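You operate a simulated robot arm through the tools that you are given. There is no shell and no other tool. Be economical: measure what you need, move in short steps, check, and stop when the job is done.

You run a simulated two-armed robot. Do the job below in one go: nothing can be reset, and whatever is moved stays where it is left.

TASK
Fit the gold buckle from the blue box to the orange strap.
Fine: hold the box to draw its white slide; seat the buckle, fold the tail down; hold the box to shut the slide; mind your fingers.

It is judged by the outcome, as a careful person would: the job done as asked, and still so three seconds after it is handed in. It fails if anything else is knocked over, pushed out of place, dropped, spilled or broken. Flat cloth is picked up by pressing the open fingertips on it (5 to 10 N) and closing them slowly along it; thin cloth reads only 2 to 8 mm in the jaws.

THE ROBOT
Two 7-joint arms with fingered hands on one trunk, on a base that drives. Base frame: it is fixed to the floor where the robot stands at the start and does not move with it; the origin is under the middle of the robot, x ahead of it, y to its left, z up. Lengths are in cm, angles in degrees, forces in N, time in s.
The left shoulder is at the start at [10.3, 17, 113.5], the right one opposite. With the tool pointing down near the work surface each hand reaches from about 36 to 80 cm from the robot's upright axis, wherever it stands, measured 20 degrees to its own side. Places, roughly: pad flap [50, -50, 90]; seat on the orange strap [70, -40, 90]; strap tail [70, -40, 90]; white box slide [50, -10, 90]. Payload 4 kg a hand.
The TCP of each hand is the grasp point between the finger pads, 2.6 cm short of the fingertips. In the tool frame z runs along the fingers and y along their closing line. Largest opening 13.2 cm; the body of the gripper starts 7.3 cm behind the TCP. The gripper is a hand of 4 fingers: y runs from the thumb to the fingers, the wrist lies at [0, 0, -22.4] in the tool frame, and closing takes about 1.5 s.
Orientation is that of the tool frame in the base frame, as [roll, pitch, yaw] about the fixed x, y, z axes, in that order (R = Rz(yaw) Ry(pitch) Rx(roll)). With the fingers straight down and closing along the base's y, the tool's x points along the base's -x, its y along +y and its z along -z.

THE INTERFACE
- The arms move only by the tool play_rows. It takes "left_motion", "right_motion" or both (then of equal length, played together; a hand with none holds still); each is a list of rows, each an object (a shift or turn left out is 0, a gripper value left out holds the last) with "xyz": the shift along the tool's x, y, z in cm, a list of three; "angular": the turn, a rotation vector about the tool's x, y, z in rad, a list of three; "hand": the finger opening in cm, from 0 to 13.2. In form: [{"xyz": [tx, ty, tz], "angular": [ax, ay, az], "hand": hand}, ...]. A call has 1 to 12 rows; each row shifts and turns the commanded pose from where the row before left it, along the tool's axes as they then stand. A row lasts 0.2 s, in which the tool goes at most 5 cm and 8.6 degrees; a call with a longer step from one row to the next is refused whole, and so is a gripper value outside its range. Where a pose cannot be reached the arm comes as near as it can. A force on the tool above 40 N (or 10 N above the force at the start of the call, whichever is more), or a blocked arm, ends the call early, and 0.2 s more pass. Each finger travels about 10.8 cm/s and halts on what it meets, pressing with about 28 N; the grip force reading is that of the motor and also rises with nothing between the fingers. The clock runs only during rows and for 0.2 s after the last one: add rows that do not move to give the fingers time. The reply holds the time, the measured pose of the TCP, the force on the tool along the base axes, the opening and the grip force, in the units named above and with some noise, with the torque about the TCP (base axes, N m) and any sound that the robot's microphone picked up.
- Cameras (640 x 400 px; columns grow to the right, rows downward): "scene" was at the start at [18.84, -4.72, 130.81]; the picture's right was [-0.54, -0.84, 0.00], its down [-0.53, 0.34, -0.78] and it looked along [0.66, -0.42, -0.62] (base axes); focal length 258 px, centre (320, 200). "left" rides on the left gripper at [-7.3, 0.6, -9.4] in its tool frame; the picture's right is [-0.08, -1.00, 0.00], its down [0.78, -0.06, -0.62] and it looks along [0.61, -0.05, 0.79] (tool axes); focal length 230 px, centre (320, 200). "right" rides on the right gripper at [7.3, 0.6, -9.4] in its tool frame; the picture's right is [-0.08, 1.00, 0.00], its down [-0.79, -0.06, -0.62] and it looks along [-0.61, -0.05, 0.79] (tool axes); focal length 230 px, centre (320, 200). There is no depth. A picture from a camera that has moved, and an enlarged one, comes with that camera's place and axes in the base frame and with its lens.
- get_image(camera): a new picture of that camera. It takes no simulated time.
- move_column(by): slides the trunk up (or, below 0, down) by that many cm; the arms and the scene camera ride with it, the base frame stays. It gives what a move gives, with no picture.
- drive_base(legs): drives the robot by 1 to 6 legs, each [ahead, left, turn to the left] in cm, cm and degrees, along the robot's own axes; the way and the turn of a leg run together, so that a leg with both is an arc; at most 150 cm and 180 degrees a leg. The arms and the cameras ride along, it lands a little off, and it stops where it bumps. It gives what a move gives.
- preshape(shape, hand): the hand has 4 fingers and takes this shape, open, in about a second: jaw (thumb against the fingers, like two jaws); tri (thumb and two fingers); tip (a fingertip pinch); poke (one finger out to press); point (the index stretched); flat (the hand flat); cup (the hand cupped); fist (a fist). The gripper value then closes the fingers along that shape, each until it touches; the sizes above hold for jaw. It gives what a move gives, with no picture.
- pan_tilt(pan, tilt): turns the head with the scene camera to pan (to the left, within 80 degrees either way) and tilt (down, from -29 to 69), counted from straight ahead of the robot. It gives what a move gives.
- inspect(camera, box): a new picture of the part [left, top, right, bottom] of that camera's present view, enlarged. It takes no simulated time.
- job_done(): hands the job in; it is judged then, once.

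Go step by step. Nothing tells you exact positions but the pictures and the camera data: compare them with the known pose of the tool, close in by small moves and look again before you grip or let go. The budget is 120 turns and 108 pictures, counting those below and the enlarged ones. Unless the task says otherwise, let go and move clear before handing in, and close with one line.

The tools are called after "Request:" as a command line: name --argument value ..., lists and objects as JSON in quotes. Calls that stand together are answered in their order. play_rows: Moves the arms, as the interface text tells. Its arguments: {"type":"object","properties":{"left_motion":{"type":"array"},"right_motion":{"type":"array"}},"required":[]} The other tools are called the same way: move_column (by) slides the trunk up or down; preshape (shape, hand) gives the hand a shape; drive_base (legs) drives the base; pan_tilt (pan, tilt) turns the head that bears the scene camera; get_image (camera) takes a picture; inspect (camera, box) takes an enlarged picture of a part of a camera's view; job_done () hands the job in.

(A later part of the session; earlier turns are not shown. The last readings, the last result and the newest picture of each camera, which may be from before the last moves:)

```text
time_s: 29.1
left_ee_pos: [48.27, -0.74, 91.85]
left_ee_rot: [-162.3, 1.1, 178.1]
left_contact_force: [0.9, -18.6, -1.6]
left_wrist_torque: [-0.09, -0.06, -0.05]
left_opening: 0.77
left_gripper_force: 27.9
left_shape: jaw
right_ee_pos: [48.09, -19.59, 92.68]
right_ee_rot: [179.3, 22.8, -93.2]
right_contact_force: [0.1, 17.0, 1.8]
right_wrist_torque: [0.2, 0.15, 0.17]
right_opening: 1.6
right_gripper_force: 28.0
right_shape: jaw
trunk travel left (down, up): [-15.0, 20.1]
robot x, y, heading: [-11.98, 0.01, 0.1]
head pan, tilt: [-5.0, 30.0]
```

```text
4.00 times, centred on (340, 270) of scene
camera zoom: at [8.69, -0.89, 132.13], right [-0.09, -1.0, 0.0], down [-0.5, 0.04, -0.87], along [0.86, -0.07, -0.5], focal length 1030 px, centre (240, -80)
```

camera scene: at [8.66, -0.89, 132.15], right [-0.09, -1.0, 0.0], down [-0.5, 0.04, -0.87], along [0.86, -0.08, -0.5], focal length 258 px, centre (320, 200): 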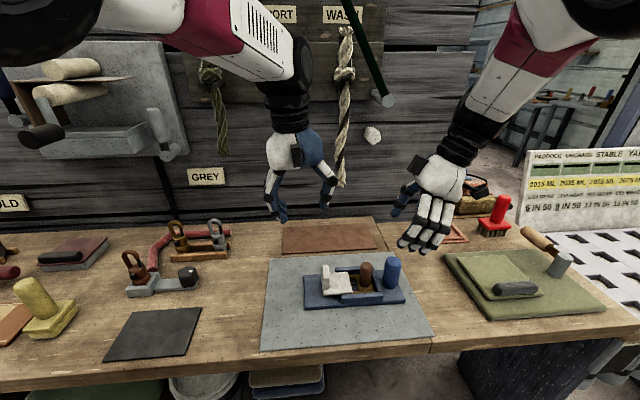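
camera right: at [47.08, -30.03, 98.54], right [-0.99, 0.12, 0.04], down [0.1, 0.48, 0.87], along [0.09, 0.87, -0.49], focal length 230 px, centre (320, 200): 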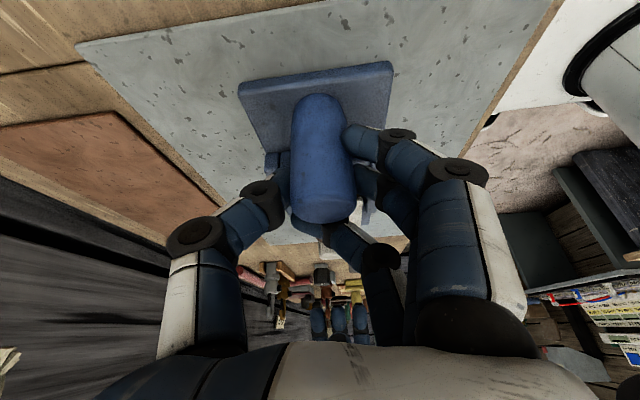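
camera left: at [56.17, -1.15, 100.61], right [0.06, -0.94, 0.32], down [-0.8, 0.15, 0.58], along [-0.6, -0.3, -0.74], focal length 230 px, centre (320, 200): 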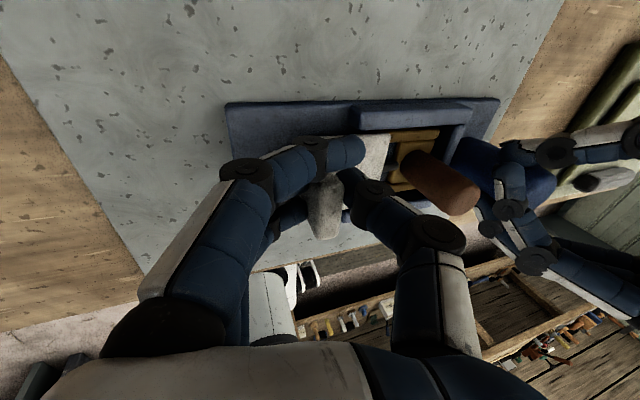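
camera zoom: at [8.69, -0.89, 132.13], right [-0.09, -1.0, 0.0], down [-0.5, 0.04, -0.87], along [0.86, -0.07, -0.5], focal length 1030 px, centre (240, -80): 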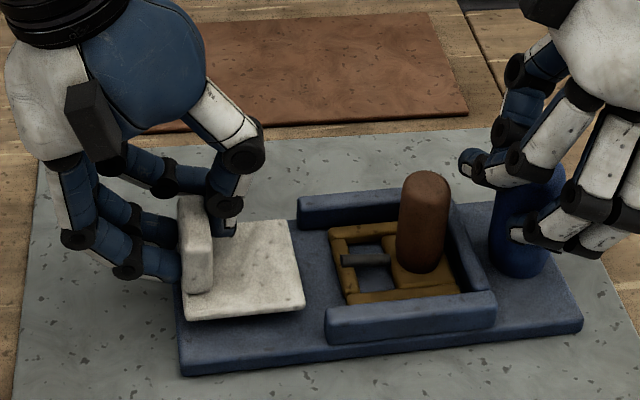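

The buckle is fully exposed. The left hand releases the tab and lifts away while the right keeps holding, then the right lets go.

Request:
play_rows --left_motion '[{"xyz": [0, -0.25, 0.08]}, {"hand": 2.5}, {"hand": 5}, {"hand": 6}, {}, {"xyz": [0, -0.76, -2.4]}, {"xyz": [0, -0.76, -2.4]}, {"xyz": [0, -0.76, -2.4]}, {"xyz": [0, 1, -3]}, {"xyz": [0, 2, -3]}, {"xyz": [0, 2, -1]}]'

Request:
inspect --camera "scene" --box '[260, 220, 420, 320]'

```text
time_s: 31.5
left_ee_pos: [48.28, 6.25, 104.57]
left_ee_rot: [-162.4, 1.2, 178.2]
left_contact_force: [0.1, -0.6, -0.5]
left_wrist_torque: [-0.01, -0.01, -0.02]
left_opening: 5.96
left_gripper_force: 0.1
left_shape: jaw
right_ee_pos: [48.0, -19.53, 92.66]
right_ee_rot: [179.4, 22.6, -93.2]
right_contact_force: [0.3, -0.2, 0.5]
right_wrist_torque: [-0.16, 0.17, -0.01]
right_opening: 1.62
right_gripper_force: 28.2
right_shape: jaw
trunk travel left (down, up): [-15.0, 20.1]
robot x, y, heading: [-12.12, -0.23, 0.2]
head pan, tilt: [-5.0, 30.0]
```

```text
4.00 times, centred on (340, 270) of scene
camera zoom: at [8.68, -0.85, 132.13], right [-0.09, -1.0, 0.0], down [-0.5, 0.04, -0.87], along [0.86, -0.07, -0.5], focal length 1030 px, centre (240, -80)
```

zoom: 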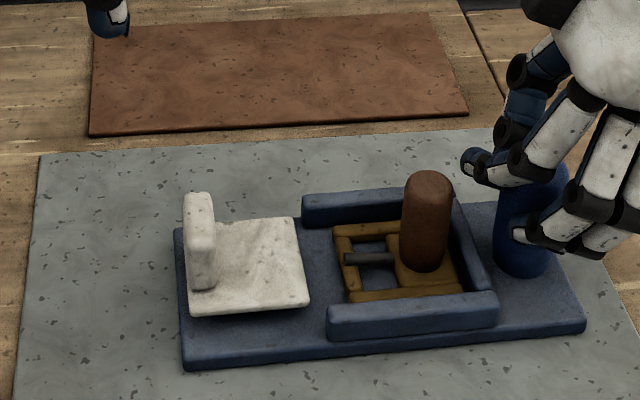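

The slide stays open. The right hand now releases the post, rises and hovers over the stem.

Request:
play_rows --right_motion '[{"hand": 4}, {"hand": 6}, {"hand": 9}, {}, {"xyz": [-0.77, 0, -1.85]}, {"xyz": [-0.96, 0, -2.3]}, {"xyz": [-0.96, 0, -2.3]}, {"xyz": [-0.96, 0, -2.3]}, {"xyz": [-1.84, 0, 0.77]}, {"xyz": [-1.84, 0, 0.77]}, {"xyz": [-1.84, 0, 0.77]}, {}]'

Request:
get_image --camera "right"

Request:
inspect --camera "scene" --box '[250, 170, 442, 314]'

```text
time_s: 34.1
left_ee_pos: [48.34, 6.11, 104.5]
left_ee_rot: [-162.3, 1.2, 178.1]
left_contact_force: [0.2, 0.6, -0.2]
left_wrist_torque: [-0.01, 0.0, 0.04]
left_opening: 5.98
left_gripper_force: 0.0
left_shape: jaw
right_ee_pos: [48.88, -15.61, 102.31]
right_ee_rot: [178.6, 25.6, -96.5]
right_contact_force: [-0.3, 0.4, -0.5]
right_wrist_torque: [0.01, 0.01, 0.02]
right_opening: 8.95
right_gripper_force: 0.1
right_shape: jaw
trunk travel left (down, up): [-15.0, 20.1]
robot x, y, heading: [-11.98, -0.26, -0.1]
head pan, tilt: [-5.0, 30.0]
```

```text
69 pictures are left
camera right: at [47.44, -26.33, 107.69], right [-0.98, 0.17, 0.06], down [0.13, 0.43, 0.89], along [0.13, 0.89, -0.45], focal length 230 px, centre (320, 200)
```

right: 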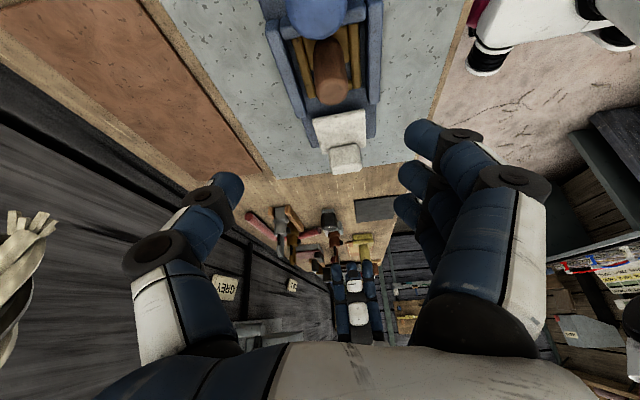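

```text
2.78 times, centred on (346, 242) of scene
camera zoom: at [8.67, -0.9, 132.14], right [-0.09, -1.0, 0.0], down [-0.5, 0.04, -0.87], along [0.86, -0.07, -0.5], focal length 715 px, centre (248, 83)
```

zoom: 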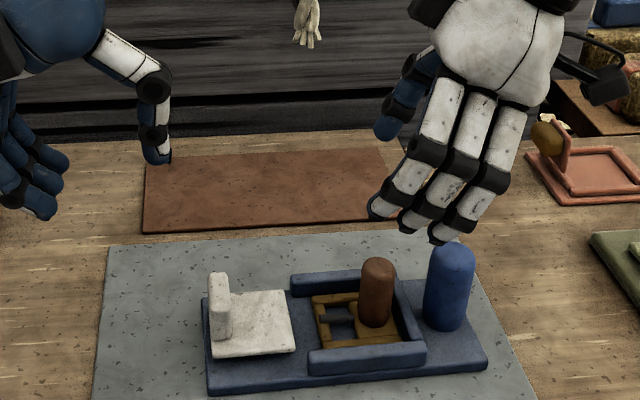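

The right arm is again crowding the head. With the left hand clear, I shift the base 12 cm left so the stem lies more to the right arm's own side.

Request:
play_rows --right_motion '[{"xyz": [2, 0, -1.5]}, {"xyz": [2, 0, -1.5]}, {"xyz": [2, 0, -1.5]}, {"xyz": [2, 0, -1.5]}, {"xyz": [2, 0, -1]}, {"xyz": [2, 0, -1]}, {}]' --left_motion '[{"xyz": [0, 0, -2]}, {"xyz": [0, 0, -2]}, {"xyz": [0, 0, -2]}, {"xyz": [0, 0, -2]}, {}, {}, {}]'

Request:
drive_base --legs '[[0, 12, 0]]'

```text
time_s: 35.7
left_ee_pos: [48.17, 8.33, 112.23]
left_ee_rot: [-162.3, 1.1, 178.2]
left_contact_force: [-0.6, -1.3, 0.4]
left_wrist_torque: [-0.01, 0.0, -0.01]
left_opening: 5.93
left_gripper_force: 0.0
left_shape: jaw
right_ee_pos: [47.91, -27.87, 104.84]
right_ee_rot: [179.3, 22.6, -93.1]
right_contact_force: [-0.3, 0.1, -0.5]
right_wrist_torque: [0.0, 0.01, 0.02]
right_opening: 8.96
right_gripper_force: 0.0
right_shape: jaw
trunk travel left (down, up): [-15.0, 20.1]
robot x, y, heading: [-12.08, -0.22, 0.2]
head pan, tilt: [-5.0, 30.0]
```

```text
time_s: 37.4
left_ee_pos: [48.09, 20.12, 112.36]
left_ee_rot: [-162.3, 1.3, 178.0]
left_contact_force: [-0.7, -0.4, 0.7]
left_wrist_torque: [-0.01, 0.03, -0.04]
left_opening: 5.94
left_gripper_force: 0.0
left_shape: jaw
right_ee_pos: [47.93, -16.11, 104.88]
right_ee_rot: [179.3, 22.6, -93.3]
right_contact_force: [-0.8, 0.8, 0.2]
right_wrist_torque: [-0.02, -0.02, 0.02]
right_opening: 8.96
right_gripper_force: 0.0
right_shape: jaw
trunk travel left (down, up): [-15.0, 20.1]
robot x, y, heading: [-11.97, 12.15, 0.0]
head pan, tilt: [-5.0, 30.0]
```

Now I straighten the right hand upright before approaching the stem.

Request:
play_rows --right_motion '[{"angular": [0, 0.132, 0]}, {"angular": [0, 0.132, 0]}, {"angular": [0, 0.13, 0]}, {"angular": [0, 0, -0.058]}, {}]'

Request:
get_image --camera "right"

Request:
get_image --camera "scene"

```text
time_s: 38.6
left_ee_pos: [48.22, 20.04, 112.27]
left_ee_rot: [-162.4, 1.2, 178.0]
left_contact_force: [-1.0, 0.3, 0.0]
left_wrist_torque: [-0.02, 0.01, -0.02]
left_opening: 5.95
left_gripper_force: 0.1
left_shape: jaw
right_ee_pos: [47.59, -17.99, 104.4]
right_ee_rot: [179.0, 2.8, -92.5]
right_contact_force: [0.3, -0.4, -0.4]
right_wrist_torque: [0.01, 0.0, 0.0]
right_opening: 8.95
right_gripper_force: 0.1
right_shape: jaw
trunk travel left (down, up): [-15.0, 20.1]
robot x, y, heading: [-11.87, 11.93, 0.1]
head pan, tilt: [-5.0, 30.0]
```

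```text
67 pictures are left
camera right: at [46.84, -25.83, 113.38], right [-0.99, 0.12, 0.02], down [0.1, 0.75, 0.65], along [0.06, 0.65, -0.76], focal length 230 px, centre (320, 200)
```

right: 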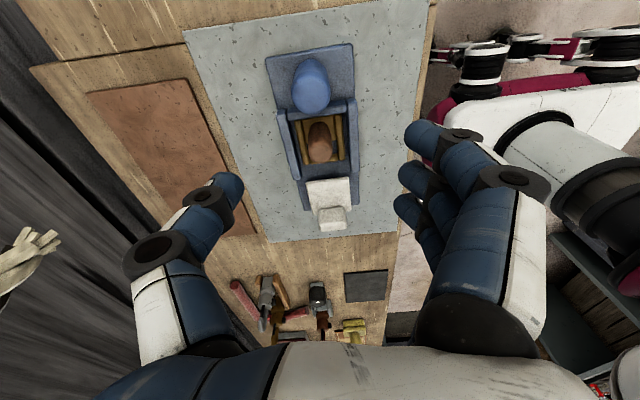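

```text
66 pictures are left
camera scene: at [8.68, 10.94, 132.13], right [-0.09, -1.0, 0.0], down [-0.5, 0.04, -0.87], along [0.86, -0.08, -0.5], focal length 258 px, centre (320, 200)
```

scene: 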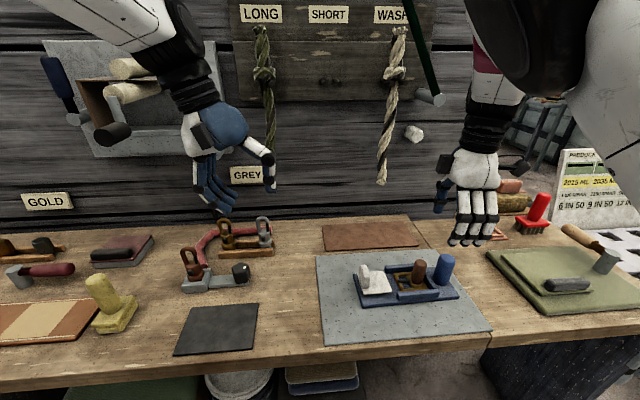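

Some crowding remains, so I shift the base another 10 cm left and re-centre.

Request:
drive_base --legs '[[0, 10, 0]]'

Request:
play_rows --right_motion '[{"xyz": [1, 0, 0], "angular": [0, 0.024, -0.022]}, {"xyz": [1, 0, 0], "angular": [0, 0.024, -0.022]}, {"xyz": [1, 0, 0]}, {"xyz": [1, 0, 0]}, {"xyz": [1, 0, 0]}, {}]'

Request:
get_image --camera "right"

```text
time_s: 40.1
left_ee_pos: [48.15, 30.05, 112.24]
left_ee_rot: [-162.2, 1.2, 177.9]
left_contact_force: [-0.4, 0.2, 1.0]
left_wrist_torque: [0.0, 0.01, 0.01]
left_opening: 5.95
left_gripper_force: 0.0
left_shape: jaw
right_ee_pos: [47.6, -7.98, 104.73]
right_ee_rot: [179.6, 3.0, -92.4]
right_contact_force: [0.2, 0.3, -1.0]
right_wrist_torque: [0.0, 0.01, 0.02]
right_opening: 8.96
right_gripper_force: 0.1
right_shape: jaw
trunk travel left (down, up): [-15.0, 20.1]
robot x, y, heading: [-12.02, 21.81, 0.1]
head pan, tilt: [-5.0, 30.0]
```

```text
time_s: 41.5
left_ee_pos: [48.11, 29.95, 112.21]
left_ee_rot: [-162.4, 1.3, 177.9]
left_contact_force: [0.8, -1.1, 0.1]
left_wrist_torque: [0.01, -0.01, -0.01]
left_opening: 5.94
left_gripper_force: 0.0
left_shape: jaw
right_ee_pos: [47.56, -13.11, 104.73]
right_ee_rot: [179.4, 0.3, -89.8]
right_contact_force: [-0.1, 0.4, 0.1]
right_wrist_torque: [0.02, 0.04, -0.03]
right_opening: 8.96
right_gripper_force: 0.1
right_shape: jaw
trunk travel left (down, up): [-15.0, 20.1]
robot x, y, heading: [-11.97, 21.78, -0.1]
head pan, tilt: [-5.0, 30.0]
```

```text
65 pictures are left
camera right: at [47.1, -20.47, 114.0], right [-1.0, 0.07, 0.01], down [0.06, 0.78, 0.62], along [0.04, 0.62, -0.78], focal length 230 px, centre (320, 200)
```

right: 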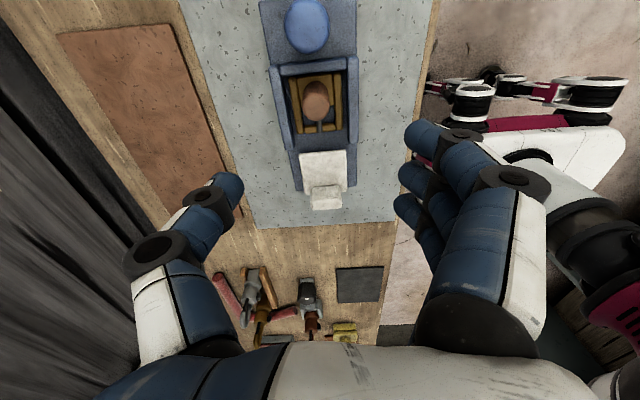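

The right hand is now upright with no crowding. I refine the stem position with zooms.

Request:
inspect --camera "right" --box '[256, 0, 384, 160]'

Request:
inspect --camera "scene" --box '[380, 230, 508, 310]'

```text
2.50 times, centred on (320, 80) of right
camera zoom: at [47.1, -20.47, 114.0], right [-1.0, 0.07, 0.01], down [0.06, 0.78, 0.62], along [0.04, 0.62, -0.78], focal length 575 px, centre (320, 500)
```

zoom: 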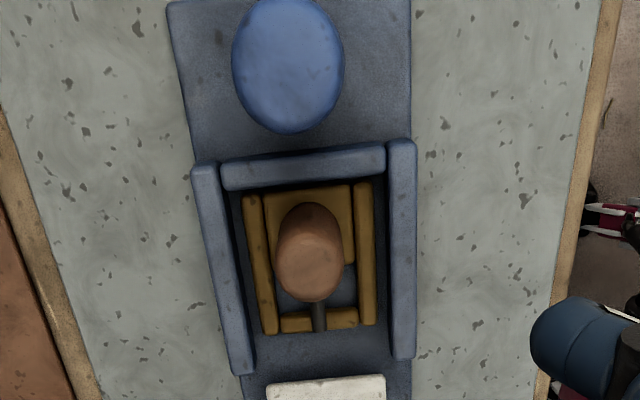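

```text
5.00 times, centred on (444, 270) of scene
camera zoom: at [8.67, 20.86, 132.14], right [-0.09, -1.0, 0.0], down [-0.5, 0.04, -0.87], along [0.86, -0.08, -0.5], focal length 1288 px, centre (-300, -150)
```

zoom: 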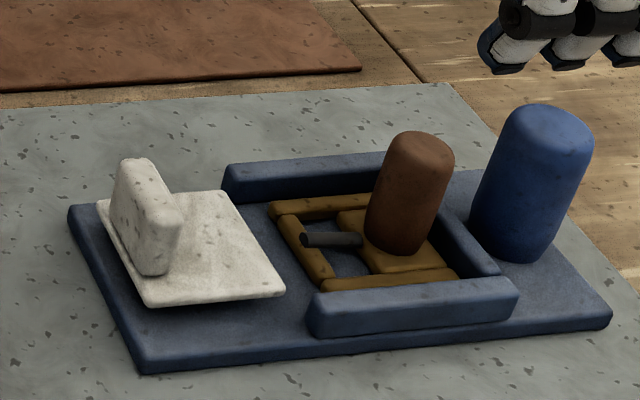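

The stem is at about (47.8, -14.6), top 94.8. I descend over it, biased slightly away from the post.

Request:
play_rows --right_motion '[{"xyz": [0.2, -0.05, 2], "hand": 7.5}, {"xyz": [0.2, -0.05, 2]}, {"xyz": [0.2, -0.05, 2]}, {"xyz": [0.2, -0.05, 2]}, {"xyz": [0.2, -0.05, 1.6]}, {"xyz": [0.2, 0, 1.6]}, {}]'

Request:
get_image --camera "right"

Request:
inspect --camera "scene" --box '[360, 190, 520, 310]'

```text
time_s: 43.1
left_ee_pos: [48.17, 29.96, 112.17]
left_ee_rot: [-162.5, 1.1, 177.9]
left_contact_force: [-0.1, -0.4, -0.2]
left_wrist_torque: [0.02, 0.01, 0.01]
left_opening: 5.95
left_gripper_force: 0.1
left_shape: jaw
right_ee_pos: [47.78, -14.03, 93.31]
right_ee_rot: [179.4, 0.3, -89.7]
right_contact_force: [0.9, -0.2, -0.1]
right_wrist_torque: [0.0, -0.01, 0.01]
right_opening: 7.56
right_gripper_force: 0.0
right_shape: jaw
trunk travel left (down, up): [-15.0, 20.1]
robot x, y, heading: [-11.84, 21.68, -0.1]
head pan, tilt: [-5.0, 30.0]
```

```text
62 pictures are left
camera right: at [47.22, -21.53, 102.69], right [-1.0, 0.07, 0.01], down [0.06, 0.78, 0.62], along [0.04, 0.62, -0.78], focal length 230 px, centre (320, 200)
```

right: 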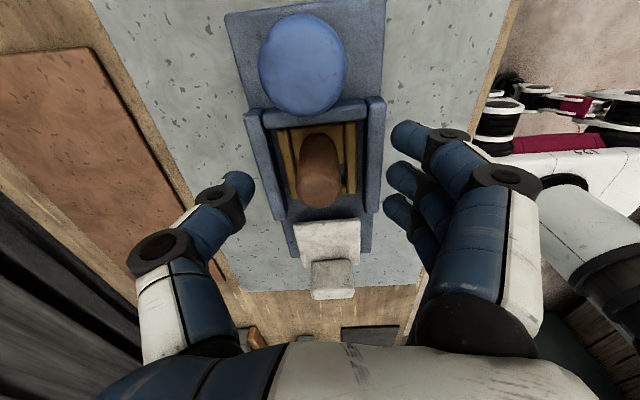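

```text
3.33 times, centred on (440, 250) of scene
camera zoom: at [8.65, 20.86, 132.15], right [-0.09, -1.0, 0.0], down [-0.5, 0.04, -0.87], along [0.86, -0.08, -0.5], focal length 858 px, centre (-80, 33)
```

zoom: 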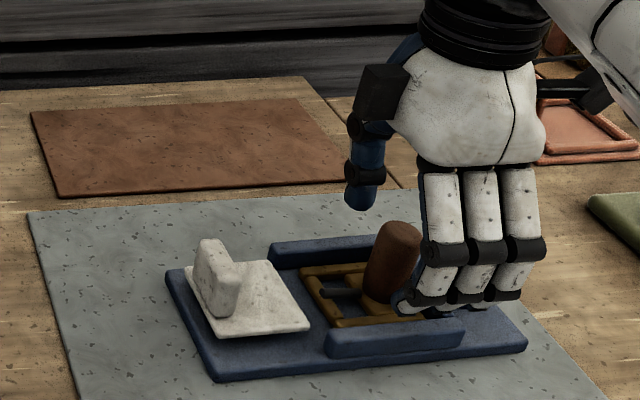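

The stem is centred between the fingers. I close on it.

Request:
play_rows --right_motion '[{"hand": 5.5}, {"hand": 4}, {"hand": 3}, {"hand": 2.3}, {"hand": 1.6}, {"hand": 1.2}, {}, {}]'

Request:
get_image --camera "right"

Request:
inspect --camera "scene" --box '[360, 190, 520, 310]'

```text
time_s: 45.0
left_ee_pos: [48.24, 30.07, 112.29]
left_ee_rot: [-162.4, 1.2, 177.9]
left_contact_force: [-0.3, 0.2, -0.3]
left_wrist_torque: [0.03, -0.02, -0.01]
left_opening: 5.92
left_gripper_force: 0.1
left_shape: jaw
right_ee_pos: [47.57, -14.17, 93.56]
right_ee_rot: [179.6, 0.3, -89.8]
right_contact_force: [1.8, -0.2, 6.8]
right_wrist_torque: [-0.01, 0.14, -0.02]
right_opening: 0.5
right_gripper_force: 25.1
right_shape: jaw
trunk travel left (down, up): [-15.0, 20.1]
robot x, y, heading: [-11.67, 21.41, -0.2]
head pan, tilt: [-5.0, 30.0]
```

```text
60 pictures are left
camera right: at [47.24, -21.52, 102.78], right [-1.0, 0.07, 0.01], down [0.06, 0.78, 0.62], along [0.04, 0.62, -0.78], focal length 230 px, centre (320, 200)
```

right: 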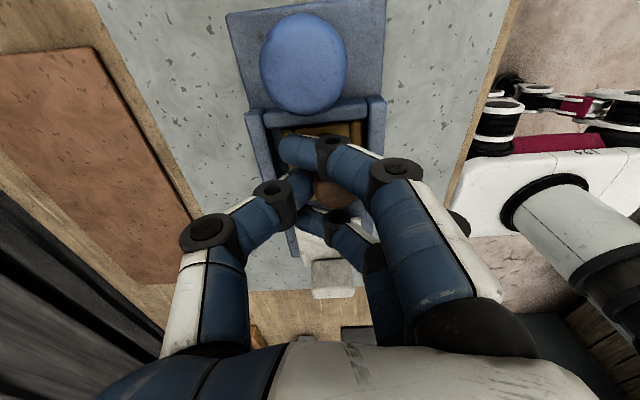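

```text
3.33 times, centred on (440, 250) of scene
camera zoom: at [8.64, 20.88, 132.15], right [-0.09, -1.0, 0.0], down [-0.5, 0.04, -0.87], along [0.86, -0.08, -0.5], focal length 858 px, centre (-80, 33)
```

zoom: 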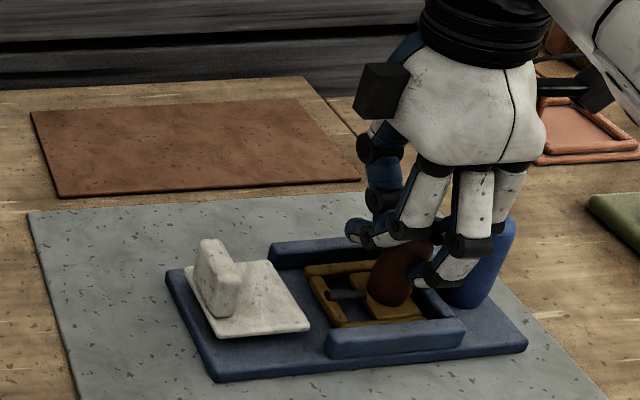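

The fingers cage the stem. I lift straight up a bit and check.

Request:
play_rows --right_motion '[{"xyz": [0, 0, -0.6]}, {"xyz": [0, 0, -0.8]}, {"xyz": [0, 0, -0.8]}, {"xyz": [0, 0, -0.8]}, {}]'

Request:
inspect --camera "scene" --box '[360, 190, 520, 310]'

```text
time_s: 46.1
left_ee_pos: [48.19, 29.93, 112.26]
left_ee_rot: [-162.4, 1.3, 177.8]
left_contact_force: [-0.6, -0.3, 1.5]
left_wrist_torque: [0.0, -0.01, 0.0]
left_opening: 5.93
left_gripper_force: 0.0
left_shape: jaw
right_ee_pos: [47.77, -14.17, 96.51]
right_ee_rot: [179.3, 0.3, -89.9]
right_contact_force: [-0.5, -0.3, -1.2]
right_wrist_torque: [-0.01, 0.01, -0.02]
right_opening: 0.29
right_gripper_force: 27.8
right_shape: jaw
trunk travel left (down, up): [-15.0, 20.1]
robot x, y, heading: [-11.51, 21.68, 0.0]
head pan, tilt: [-5.0, 30.0]
```

```text
3.33 times, centred on (440, 250) of scene
camera zoom: at [8.69, 20.85, 132.13], right [-0.09, -1.0, 0.0], down [-0.5, 0.04, -0.87], along [0.86, -0.08, -0.5], focal length 858 px, centre (-80, 33)
```

zoom: 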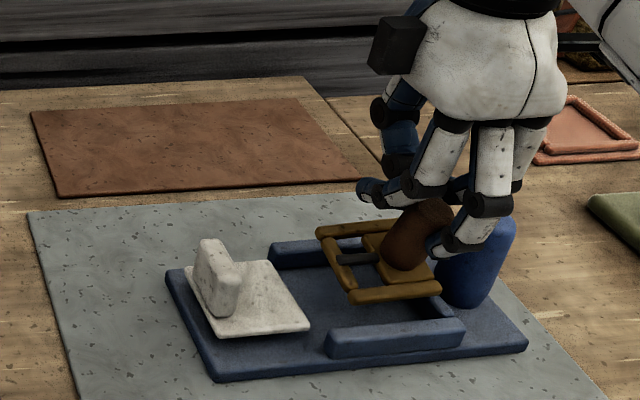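

The buckle is lifted cleanly. I raise it higher, pull the left hand back, and drive right then forward toward the strap.

Request:
play_rows --right_motion '[{"xyz": [0, 0, -2]}, {"xyz": [0, 0, -2]}, {"xyz": [0, 0, -2]}, {"xyz": [0, 0, -2]}, {"xyz": [0, 0, -2]}, {"xyz": [0, 0, -2]}, {}]' --left_motion '[{"xyz": [2, 0, 0]}, {"xyz": [2, 0, 0]}, {"xyz": [2, 0, 0]}, {"xyz": [2, 0, 0]}, {"xyz": [1, 0, 0]}, {}, {}]'

Request:
drive_base --legs '[[0, -37, 0], [9.5, 0, 0]]'

Request:
pan_tilt --pan -25 --tilt 32

Request:
get_image --camera "scene"

Request:
get_image --camera "right"

```text
time_s: 47.8
left_ee_pos: [39.25, 30.15, 112.07]
left_ee_rot: [-162.4, 1.2, 177.9]
left_contact_force: [0.2, 0.8, -0.8]
left_wrist_torque: [-0.02, 0.04, 0.0]
left_opening: 5.93
left_gripper_force: 0.0
left_shape: jaw
right_ee_pos: [47.66, -14.59, 108.07]
right_ee_rot: [179.4, 0.9, -90.4]
right_contact_force: [-0.1, 0.8, -1.3]
right_wrist_torque: [0.01, -0.02, -0.05]
right_opening: 0.3
right_gripper_force: 28.0
right_shape: jaw
trunk travel left (down, up): [-15.0, 20.1]
robot x, y, heading: [-11.61, 21.74, 0.2]
head pan, tilt: [-5.0, 30.0]
```

```text
time_s: 52.3
left_ee_pos: [48.77, -7.22, 112.04]
left_ee_rot: [-162.3, 1.1, 177.6]
left_contact_force: [0.5, 0.8, -0.1]
left_wrist_torque: [-0.02, -0.01, 0.02]
left_opening: 5.95
left_gripper_force: 0.1
left_shape: jaw
right_ee_pos: [57.02, -52.16, 108.12]
right_ee_rot: [179.5, 0.9, -90.6]
right_contact_force: [0.0, 0.7, -1.2]
right_wrist_torque: [0.01, 0.02, -0.01]
right_opening: 0.26
right_gripper_force: 28.0
right_shape: jaw
trunk travel left (down, up): [-15.0, 20.1]
robot x, y, heading: [-2.4, -15.91, -0.2]
head pan, tilt: [-5.0, 30.0]
```

```text
time_s: 53.1
left_ee_pos: [48.77, -7.31, 112.12]
left_ee_rot: [-162.4, 1.3, 177.7]
left_contact_force: [-1.0, 1.1, 0.3]
left_wrist_torque: [0.02, -0.01, -0.01]
left_opening: 5.95
left_gripper_force: 0.0
left_shape: jaw
right_ee_pos: [57.05, -52.39, 108.32]
right_ee_rot: [179.7, 0.9, -90.8]
right_contact_force: [-0.3, 0.4, -0.6]
right_wrist_torque: [-0.03, 0.0, 0.01]
right_opening: 0.27
right_gripper_force: 27.8
right_shape: jaw
trunk travel left (down, up): [-15.0, 20.1]
robot x, y, heading: [-2.46, -15.48, 0.0]
head pan, tilt: [-25.0, 32.0]
```

```text
57 pictures are left
camera scene: at [17.19, -19.61, 131.83], right [-0.43, -0.9, 0.0], down [-0.48, 0.23, -0.85], along [0.77, -0.36, -0.53], focal length 258 px, centre (320, 200)
```

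scene: 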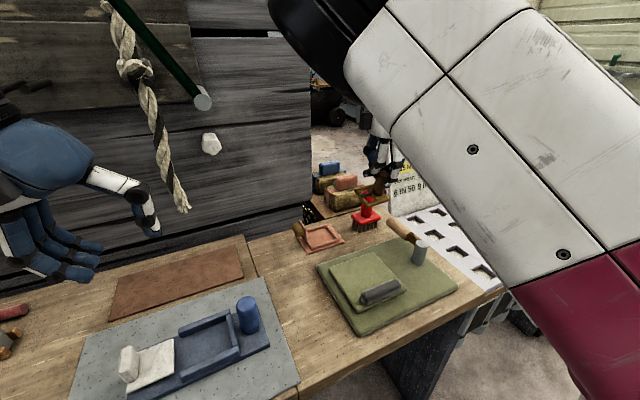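

```text
56 pictures are left
camera right: at [56.4, -59.79, 117.46], right [-1.0, 0.09, 0.01], down [0.08, 0.77, 0.63], along [0.05, 0.63, -0.78], focal length 230 px, centre (320, 200)
```

right: 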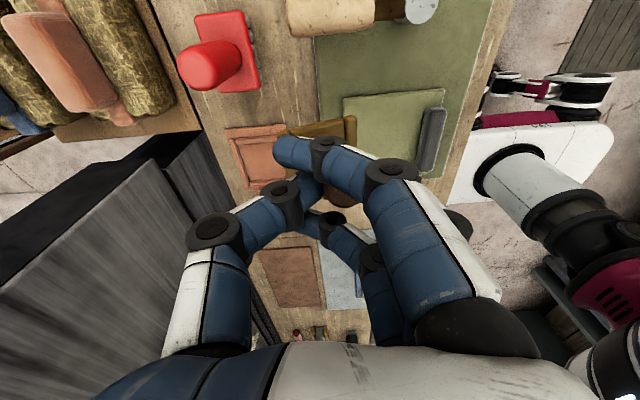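

The strap is in view. I move the buckle over it, still high.

Request:
play_rows --right_motion '[{"xyz": [-2, -1.8, 0]}, {"xyz": [-2, -1.8, 0]}, {"xyz": [-2, -1.8, 0]}, {"xyz": [-2, -1.8, 0]}, {"xyz": [-0.5, -1.8, 0]}, {}]'

Request:
get_image --camera "scene"

Request:
get_image --camera "right"

```text
time_s: 54.5
left_ee_pos: [48.69, -7.43, 111.97]
left_ee_rot: [-162.4, 1.3, 177.6]
left_contact_force: [-0.3, 1.0, 0.1]
left_wrist_torque: [0.01, -0.01, 0.02]
left_opening: 5.96
left_gripper_force: 0.0
left_shape: jaw
right_ee_pos: [66.2, -43.84, 108.28]
right_ee_rot: [179.5, 0.7, -90.7]
right_contact_force: [0.2, -0.1, -0.6]
right_wrist_torque: [-0.03, -0.02, 0.02]
right_opening: 0.31
right_gripper_force: 27.6
right_shape: jaw
trunk travel left (down, up): [-15.0, 20.1]
robot x, y, heading: [-2.22, -15.43, -0.2]
head pan, tilt: [-25.0, 32.0]
```

```text
55 pictures are left
camera scene: at [17.14, -19.64, 131.84], right [-0.43, -0.9, 0.0], down [-0.48, 0.23, -0.85], along [0.77, -0.36, -0.53], focal length 258 px, centre (320, 200)
```

scene: 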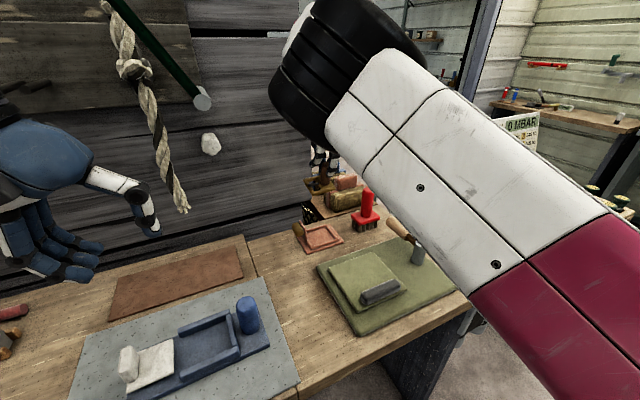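

```text
54 pictures are left
camera right: at [65.66, -51.23, 117.57], right [-1.0, 0.09, 0.01], down [0.07, 0.78, 0.63], along [0.05, 0.62, -0.78], focal length 230 px, centre (320, 200)
```

right: 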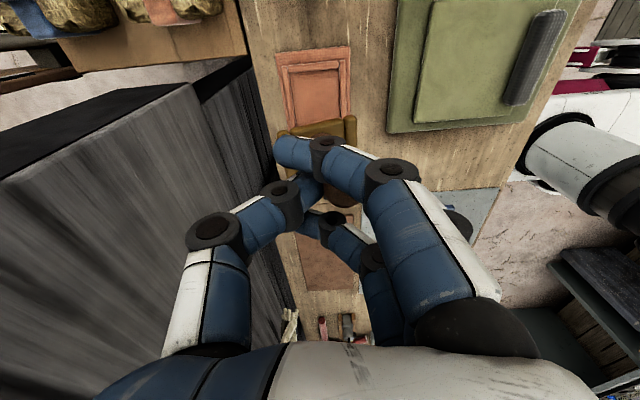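

I zoom in on the strap and the held buckle.

Request:
inspect --camera "right" --box '[250, 30, 378, 150]'

Request:
inspect --camera "scene" --box '[280, 140, 408, 260]'

```text
3.33 times, centred on (314, 90) of right
camera zoom: at [65.66, -51.23, 117.57], right [-1.0, 0.09, 0.01], down [0.07, 0.78, 0.63], along [0.05, 0.62, -0.78], focal length 767 px, centre (340, 567)
```

zoom: 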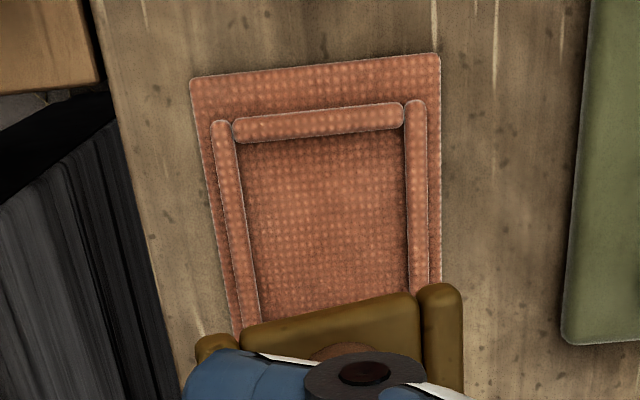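

```text
3.33 times, centred on (344, 200) of scene
camera zoom: at [17.14, -19.64, 131.84], right [-0.43, -0.9, 0.0], down [-0.48, 0.23, -0.85], along [0.77, -0.36, -0.53], focal length 858 px, centre (240, 200)
```

zoom: 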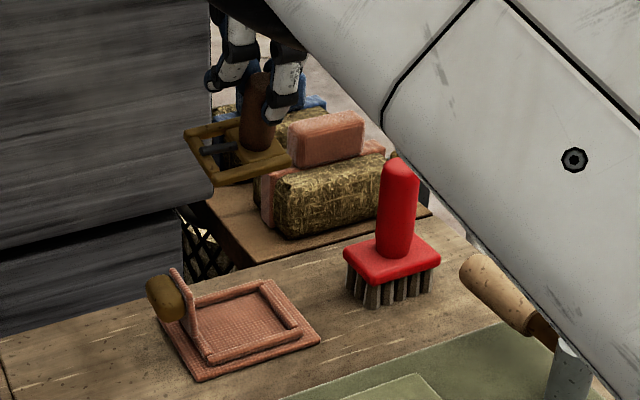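

The buckle may be slightly turned in the grip. I zoom closer to judge its yaw and tilt.

Request:
inspect --camera "scene" --box '[294, 160, 342, 200]'

Request:
inspect --camera "scene" --box '[288, 215, 352, 260]'

```text
10.00 times, centred on (318, 180) of scene
camera zoom: at [17.14, -19.64, 131.84], right [-0.43, -0.9, 0.0], down [-0.48, 0.23, -0.85], along [0.77, -0.36, -0.53], focal length 2575 px, centre (340, 400)
```

zoom: 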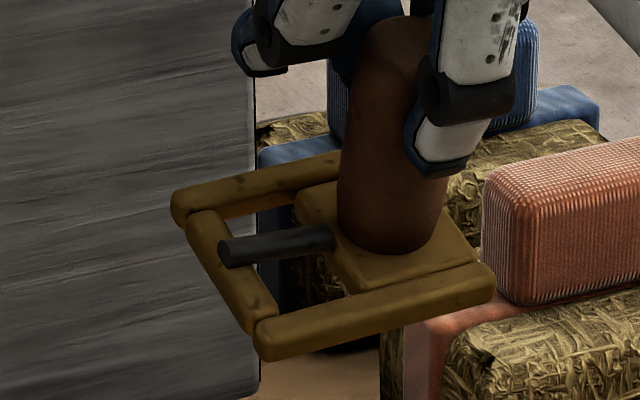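

```text
8.89 times, centred on (320, 238) of scene
camera zoom: at [17.14, -19.64, 131.84], right [-0.43, -0.9, 0.0], down [-0.48, 0.23, -0.85], along [0.77, -0.36, -0.53], focal length 2289 px, centre (320, -133)
```

zoom: 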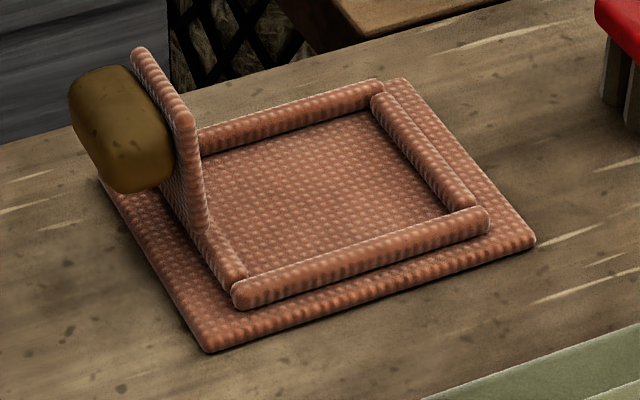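

Both views agree the buckle is tilted about 9° in the grip (near side low), with yaw nearly right. I counter-rotate the hand and re-check.

Request:
play_rows --right_motion '[{"angular": [-0.08, 0, 0.025]}, {"angular": [-0.07, 0, 0.025]}, {}, {}]'

Request:
inspect --camera "scene" --box '[294, 160, 342, 200]'

Request:
inspect --camera "right" --box '[250, 30, 378, 150]'

```text
time_s: 55.5
left_ee_pos: [48.8, -7.3, 112.12]
left_ee_rot: [-162.4, 1.2, 177.8]
left_contact_force: [0.3, 0.3, -0.4]
left_wrist_torque: [0.0, -0.03, 0.0]
left_opening: 5.97
left_gripper_force: 0.0
left_shape: jaw
right_ee_pos: [66.09, -43.78, 108.25]
right_ee_rot: [170.8, 0.7, -93.5]
right_contact_force: [1.0, 0.2, 0.0]
right_wrist_torque: [-0.03, 0.01, 0.01]
right_opening: 0.31
right_gripper_force: 28.2
right_shape: jaw
trunk travel left (down, up): [-15.0, 20.1]
robot x, y, heading: [-2.35, -15.75, -0.3]
head pan, tilt: [-25.0, 32.0]
```

```text
10.00 times, centred on (318, 180) of scene
camera zoom: at [17.21, -19.64, 131.82], right [-0.43, -0.9, 0.0], down [-0.48, 0.23, -0.85], along [0.77, -0.36, -0.53], focal length 2575 px, centre (340, 400)
```

zoom: 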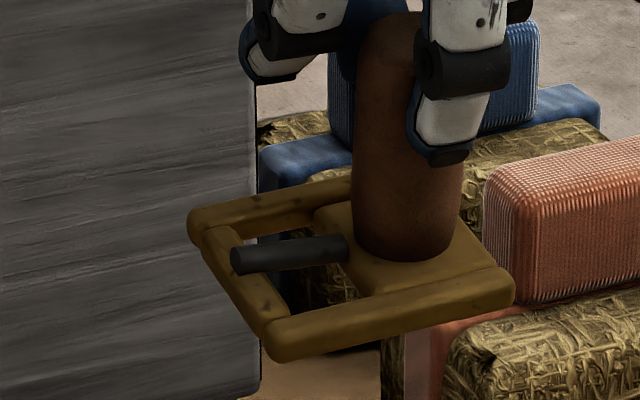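

```text
3.33 times, centred on (314, 90) of right
camera zoom: at [66.69, -51.31, 117.52], right [-0.98, 0.14, 0.16], down [0.21, 0.77, 0.61], along [-0.04, 0.63, -0.78], focal length 767 px, centre (340, 567)
```

zoom: 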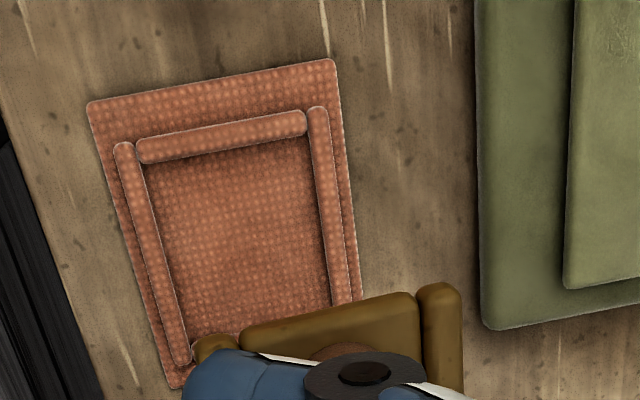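

There is still a residual tilt of about 6–7°. I rotate a bit more and re-check.

Request:
play_rows --right_motion '[{"angular": [-0.1, 0, 0]}, {}, {}]'

Request:
inspect --camera "scene" --box '[294, 160, 342, 200]'

Request:
get_image --camera "left"

```text
time_s: 56.4
left_ee_pos: [48.8, -7.45, 111.95]
left_ee_rot: [-162.4, 1.2, 177.6]
left_contact_force: [0.2, 1.2, 0.8]
left_wrist_torque: [0.01, 0.02, 0.0]
left_opening: 5.97
left_gripper_force: 0.0
left_shape: jaw
right_ee_pos: [66.08, -43.96, 108.19]
right_ee_rot: [165.4, 0.6, -93.6]
right_contact_force: [0.1, -0.5, -0.6]
right_wrist_torque: [0.01, 0.01, 0.01]
right_opening: 0.32
right_gripper_force: 27.8
right_shape: jaw
trunk travel left (down, up): [-15.0, 20.1]
robot x, y, heading: [-2.39, -15.78, -0.2]
head pan, tilt: [-25.0, 32.0]
```

```text
10.00 times, centred on (318, 180) of scene
camera zoom: at [17.25, -19.71, 131.81], right [-0.43, -0.9, 0.0], down [-0.48, 0.23, -0.85], along [0.77, -0.36, -0.53], focal length 2575 px, centre (340, 400)
```

zoom: 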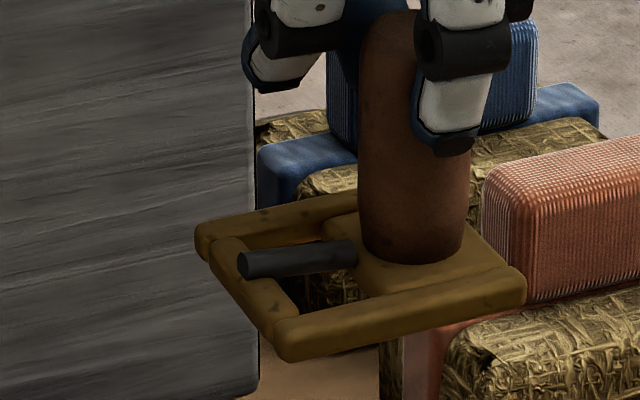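

```text
46 pictures are left
camera left: at [56.07, -4.32, 120.97], right [0.03, -0.95, 0.3], down [-0.79, 0.16, 0.59], along [-0.61, -0.26, -0.75], focal length 230 px, centre (320, 200)
```

left: 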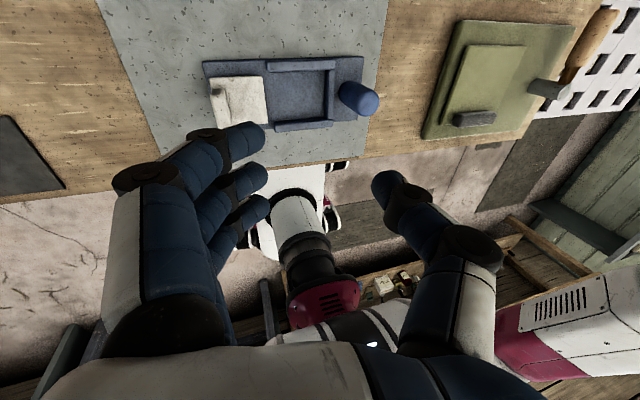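

The buckle now looks level and aligned. I take the offset from the right camera.

Request:
inspect --camera "right" --box '[230, 30, 390, 150]'

```text
3.33 times, centred on (310, 90) of right
camera zoom: at [67.54, -51.43, 117.36], right [-0.96, 0.13, 0.25], down [0.26, 0.76, 0.59], along [-0.12, 0.63, -0.77], focal length 767 px, centre (353, 567)
```

zoom: 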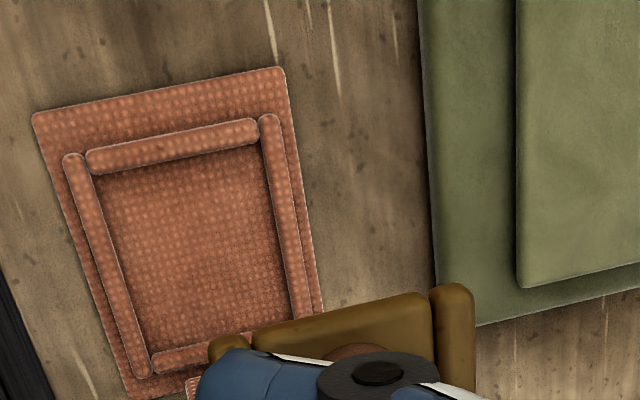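

The seat interior centre is (66.45, -42.7), and the buckle centre is about 1.75 cm short in x. I shift and lower to just above the seat, then re-check.

Request:
play_rows --right_motion '[{"xyz": [0.02, -1.69, -0.44]}, {"xyz": [0.01, -0.53, 1.9]}, {"xyz": [0.01, -0.53, 1.9]}, {"xyz": [0.01, -0.53, 2.0]}, {"xyz": [0.01, -0.53, 2.0]}, {"xyz": [0.01, -0.53, 2.0]}, {}, {}]'

Request:
inspect --camera "scene" --box '[288, 190, 352, 255]'

Request:
inspect --camera "right" --box '[230, 30, 390, 150]'

```text
time_s: 58.1
left_ee_pos: [48.74, -7.31, 112.07]
left_ee_rot: [-162.5, 1.1, 177.7]
left_contact_force: [0.6, -0.2, -0.4]
left_wrist_torque: [0.04, 0.0, 0.0]
left_opening: 5.96
left_gripper_force: 0.0
left_shape: jaw
right_ee_pos: [66.17, -44.0, 97.91]
right_ee_rot: [165.2, 0.7, -93.6]
right_contact_force: [-0.4, -0.5, -0.6]
right_wrist_torque: [-0.01, -0.02, -0.01]
right_opening: 0.31
right_gripper_force: 28.0
right_shape: jaw
right hand out of reach, approached as far as the arm can: row 1
trunk travel left (down, up): [-15.0, 20.1]
robot x, y, heading: [-2.47, -15.58, -0.4]
head pan, tilt: [-25.0, 32.0]
```

```text
6.15 times, centred on (320, 222) of scene
camera zoom: at [17.22, -19.63, 131.82], right [-0.43, -0.9, 0.0], down [-0.48, 0.23, -0.85], along [0.77, -0.36, -0.53], focal length 1585 px, centre (320, 62)
```

zoom: 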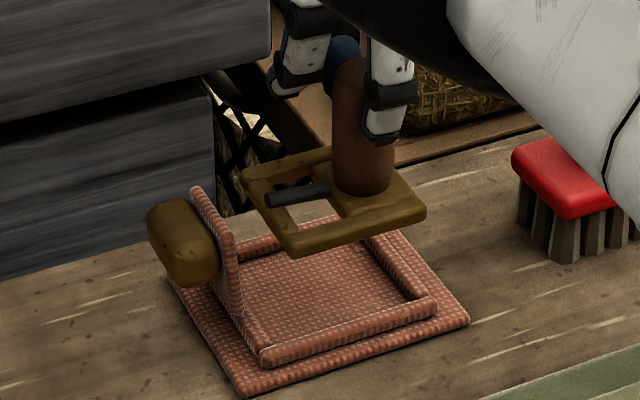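

```text
3.33 times, centred on (310, 90) of right
camera zoom: at [67.62, -51.46, 107.09], right [-0.96, 0.13, 0.26], down [0.26, 0.76, 0.59], along [-0.12, 0.63, -0.77], focal length 767 px, centre (353, 567)
```

zoom: 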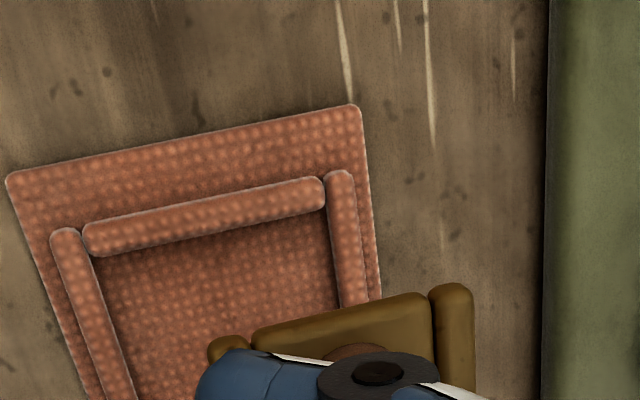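

The right arm is at its reach limit in x, so I lift slightly and drive the base forward 4 cm, then re-centre the hand.

Request:
play_rows --right_motion '[{"xyz": [0, 0.5, -1.94]}, {"xyz": [0, 0.25, -0.97]}, {}]'

Request:
drive_base --legs '[[4, 0, 0]]'

```text
time_s: 59.0
left_ee_pos: [48.66, -7.23, 112.04]
left_ee_rot: [-162.4, 1.2, 177.7]
left_contact_force: [-0.9, -0.1, 0.3]
left_wrist_torque: [-0.03, -0.01, -0.01]
left_opening: 5.97
left_gripper_force: 0.1
left_shape: jaw
right_ee_pos: [66.11, -43.95, 101.13]
right_ee_rot: [165.2, 0.7, -93.5]
right_contact_force: [-1.0, -0.3, -1.2]
right_wrist_torque: [0.03, 0.01, -0.01]
right_opening: 0.31
right_gripper_force: 27.9
right_shape: jaw
trunk travel left (down, up): [-15.0, 20.1]
robot x, y, heading: [-2.42, -15.54, -0.2]
head pan, tilt: [-25.0, 32.0]
```

```text
time_s: 59.8
left_ee_pos: [52.68, -7.3, 112.12]
left_ee_rot: [-162.3, 1.3, 177.7]
left_contact_force: [-1.1, 0.2, -0.1]
left_wrist_torque: [-0.01, -0.01, -0.02]
left_opening: 5.93
left_gripper_force: 0.0
left_shape: jaw
right_ee_pos: [70.29, -43.92, 100.99]
right_ee_rot: [165.2, 0.6, -93.5]
right_contact_force: [0.6, 1.1, -1.3]
right_wrist_torque: [0.0, 0.04, -0.04]
right_opening: 0.3
right_gripper_force: 28.2
right_shape: jaw
trunk travel left (down, up): [-15.0, 20.1]
robot x, y, heading: [1.86, -15.6, -0.3]
head pan, tilt: [-25.0, 32.0]
```

Request:
play_rows --right_motion '[{"xyz": [0.12, 1.16, 0.3]}, {"xyz": [0.12, 1.16, 0.3]}, {"xyz": [0, -0.4, 1.55]}, {"xyz": [0, -0.4, 1.55]}, {"xyz": [0, -0.4, 1.55]}, {}, {}]'

Request:
inspect --camera "scene" --box '[272, 190, 352, 265]'

Request:
inspect --camera "right" --box '[230, 30, 390, 150]'

```text
time_s: 61.4
left_ee_pos: [52.83, -7.36, 112.01]
left_ee_rot: [-162.4, 1.2, 177.6]
left_contact_force: [-1.0, -0.5, -1.1]
left_wrist_torque: [-0.03, 0.01, 0.0]
left_opening: 5.95
left_gripper_force: 0.1
left_shape: jaw
right_ee_pos: [67.64, -43.98, 96.36]
right_ee_rot: [165.2, 0.6, -93.5]
right_contact_force: [-0.2, -0.4, -0.3]
right_wrist_torque: [0.05, -0.04, 0.04]
right_opening: 0.3
right_gripper_force: 27.7
right_shape: jaw
trunk travel left (down, up): [-15.0, 20.1]
robot x, y, heading: [1.19, -15.69, -0.5]
head pan, tilt: [-25.0, 32.0]
```

```text
5.33 times, centred on (312, 228) of scene
camera zoom: at [21.21, -19.66, 131.82], right [-0.43, -0.9, 0.0], down [-0.48, 0.23, -0.85], along [0.77, -0.36, -0.53], focal length 1373 px, centre (363, 53)
```

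zoom: 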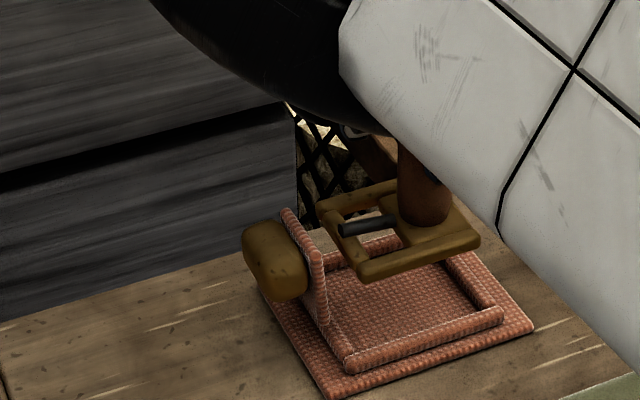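

```text
3.33 times, centred on (310, 90) of right
camera zoom: at [69.16, -51.57, 105.45], right [-0.96, 0.13, 0.26], down [0.26, 0.76, 0.59], along [-0.12, 0.63, -0.77], focal length 767 px, centre (353, 567)
```

zoom: 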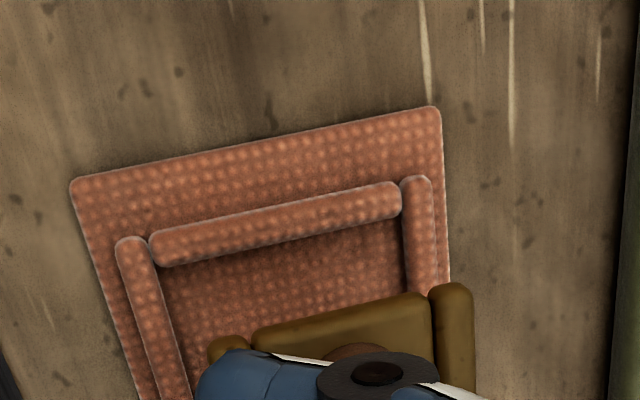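

The offsets are now within about 2 mm. I nudge +x and lower slowly, watching the force.

Request:
play_rows --right_motion '[{"xyz": [0, -0.19, -0.05]}, {"xyz": [0, -0.15, 0.58]}, {"xyz": [0, -0.15, 0.58]}, {"xyz": [0, -0.15, 0.58]}, {}, {}]'

Request:
inspect --camera "scene" --box '[288, 205, 352, 265]'

Request:
inspect --camera "right" --box '[230, 30, 390, 150]'

```text
time_s: 62.8
left_ee_pos: [52.7, -7.39, 112.02]
left_ee_rot: [-162.4, 1.2, 177.7]
left_contact_force: [0.5, 0.1, 0.2]
left_wrist_torque: [-0.02, 0.01, 0.01]
left_opening: 5.94
left_gripper_force: 0.0
left_shape: jaw
right_ee_pos: [68.02, -44.16, 94.48]
right_ee_rot: [165.2, 0.7, -93.5]
right_contact_force: [-0.1, -0.3, 0.5]
right_wrist_torque: [0.0, -0.02, -0.01]
right_opening: 0.33
right_gripper_force: 28.3
right_shape: jaw
trunk travel left (down, up): [-15.0, 20.1]
robot x, y, heading: [1.19, -15.49, -0.2]
head pan, tilt: [-25.0, 32.0]
```

```text
6.67 times, centred on (320, 235) of scene
camera zoom: at [21.21, -19.66, 131.82], right [-0.43, -0.9, 0.0], down [-0.48, 0.23, -0.85], along [0.77, -0.36, -0.53], focal length 1717 px, centre (320, -33)
```

zoom: 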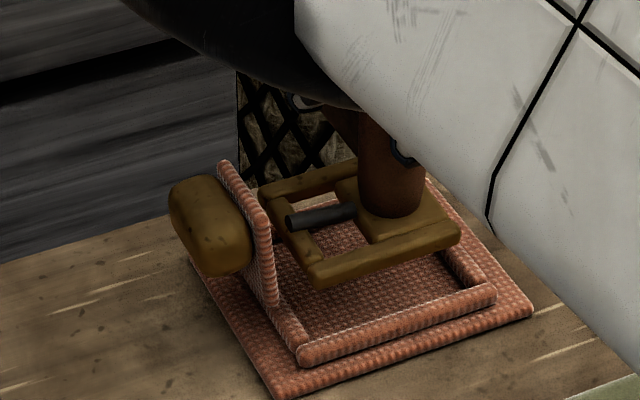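

```text
3.33 times, centred on (310, 90) of right
camera zoom: at [69.42, -51.52, 103.6], right [-0.96, 0.13, 0.26], down [0.26, 0.76, 0.59], along [-0.12, 0.63, -0.77], focal length 767 px, centre (353, 567)
```

zoom: 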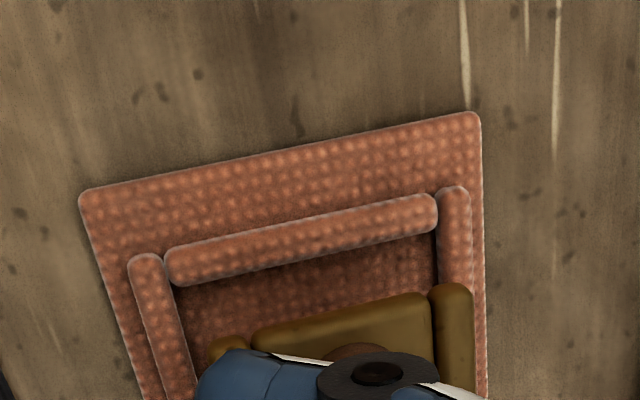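

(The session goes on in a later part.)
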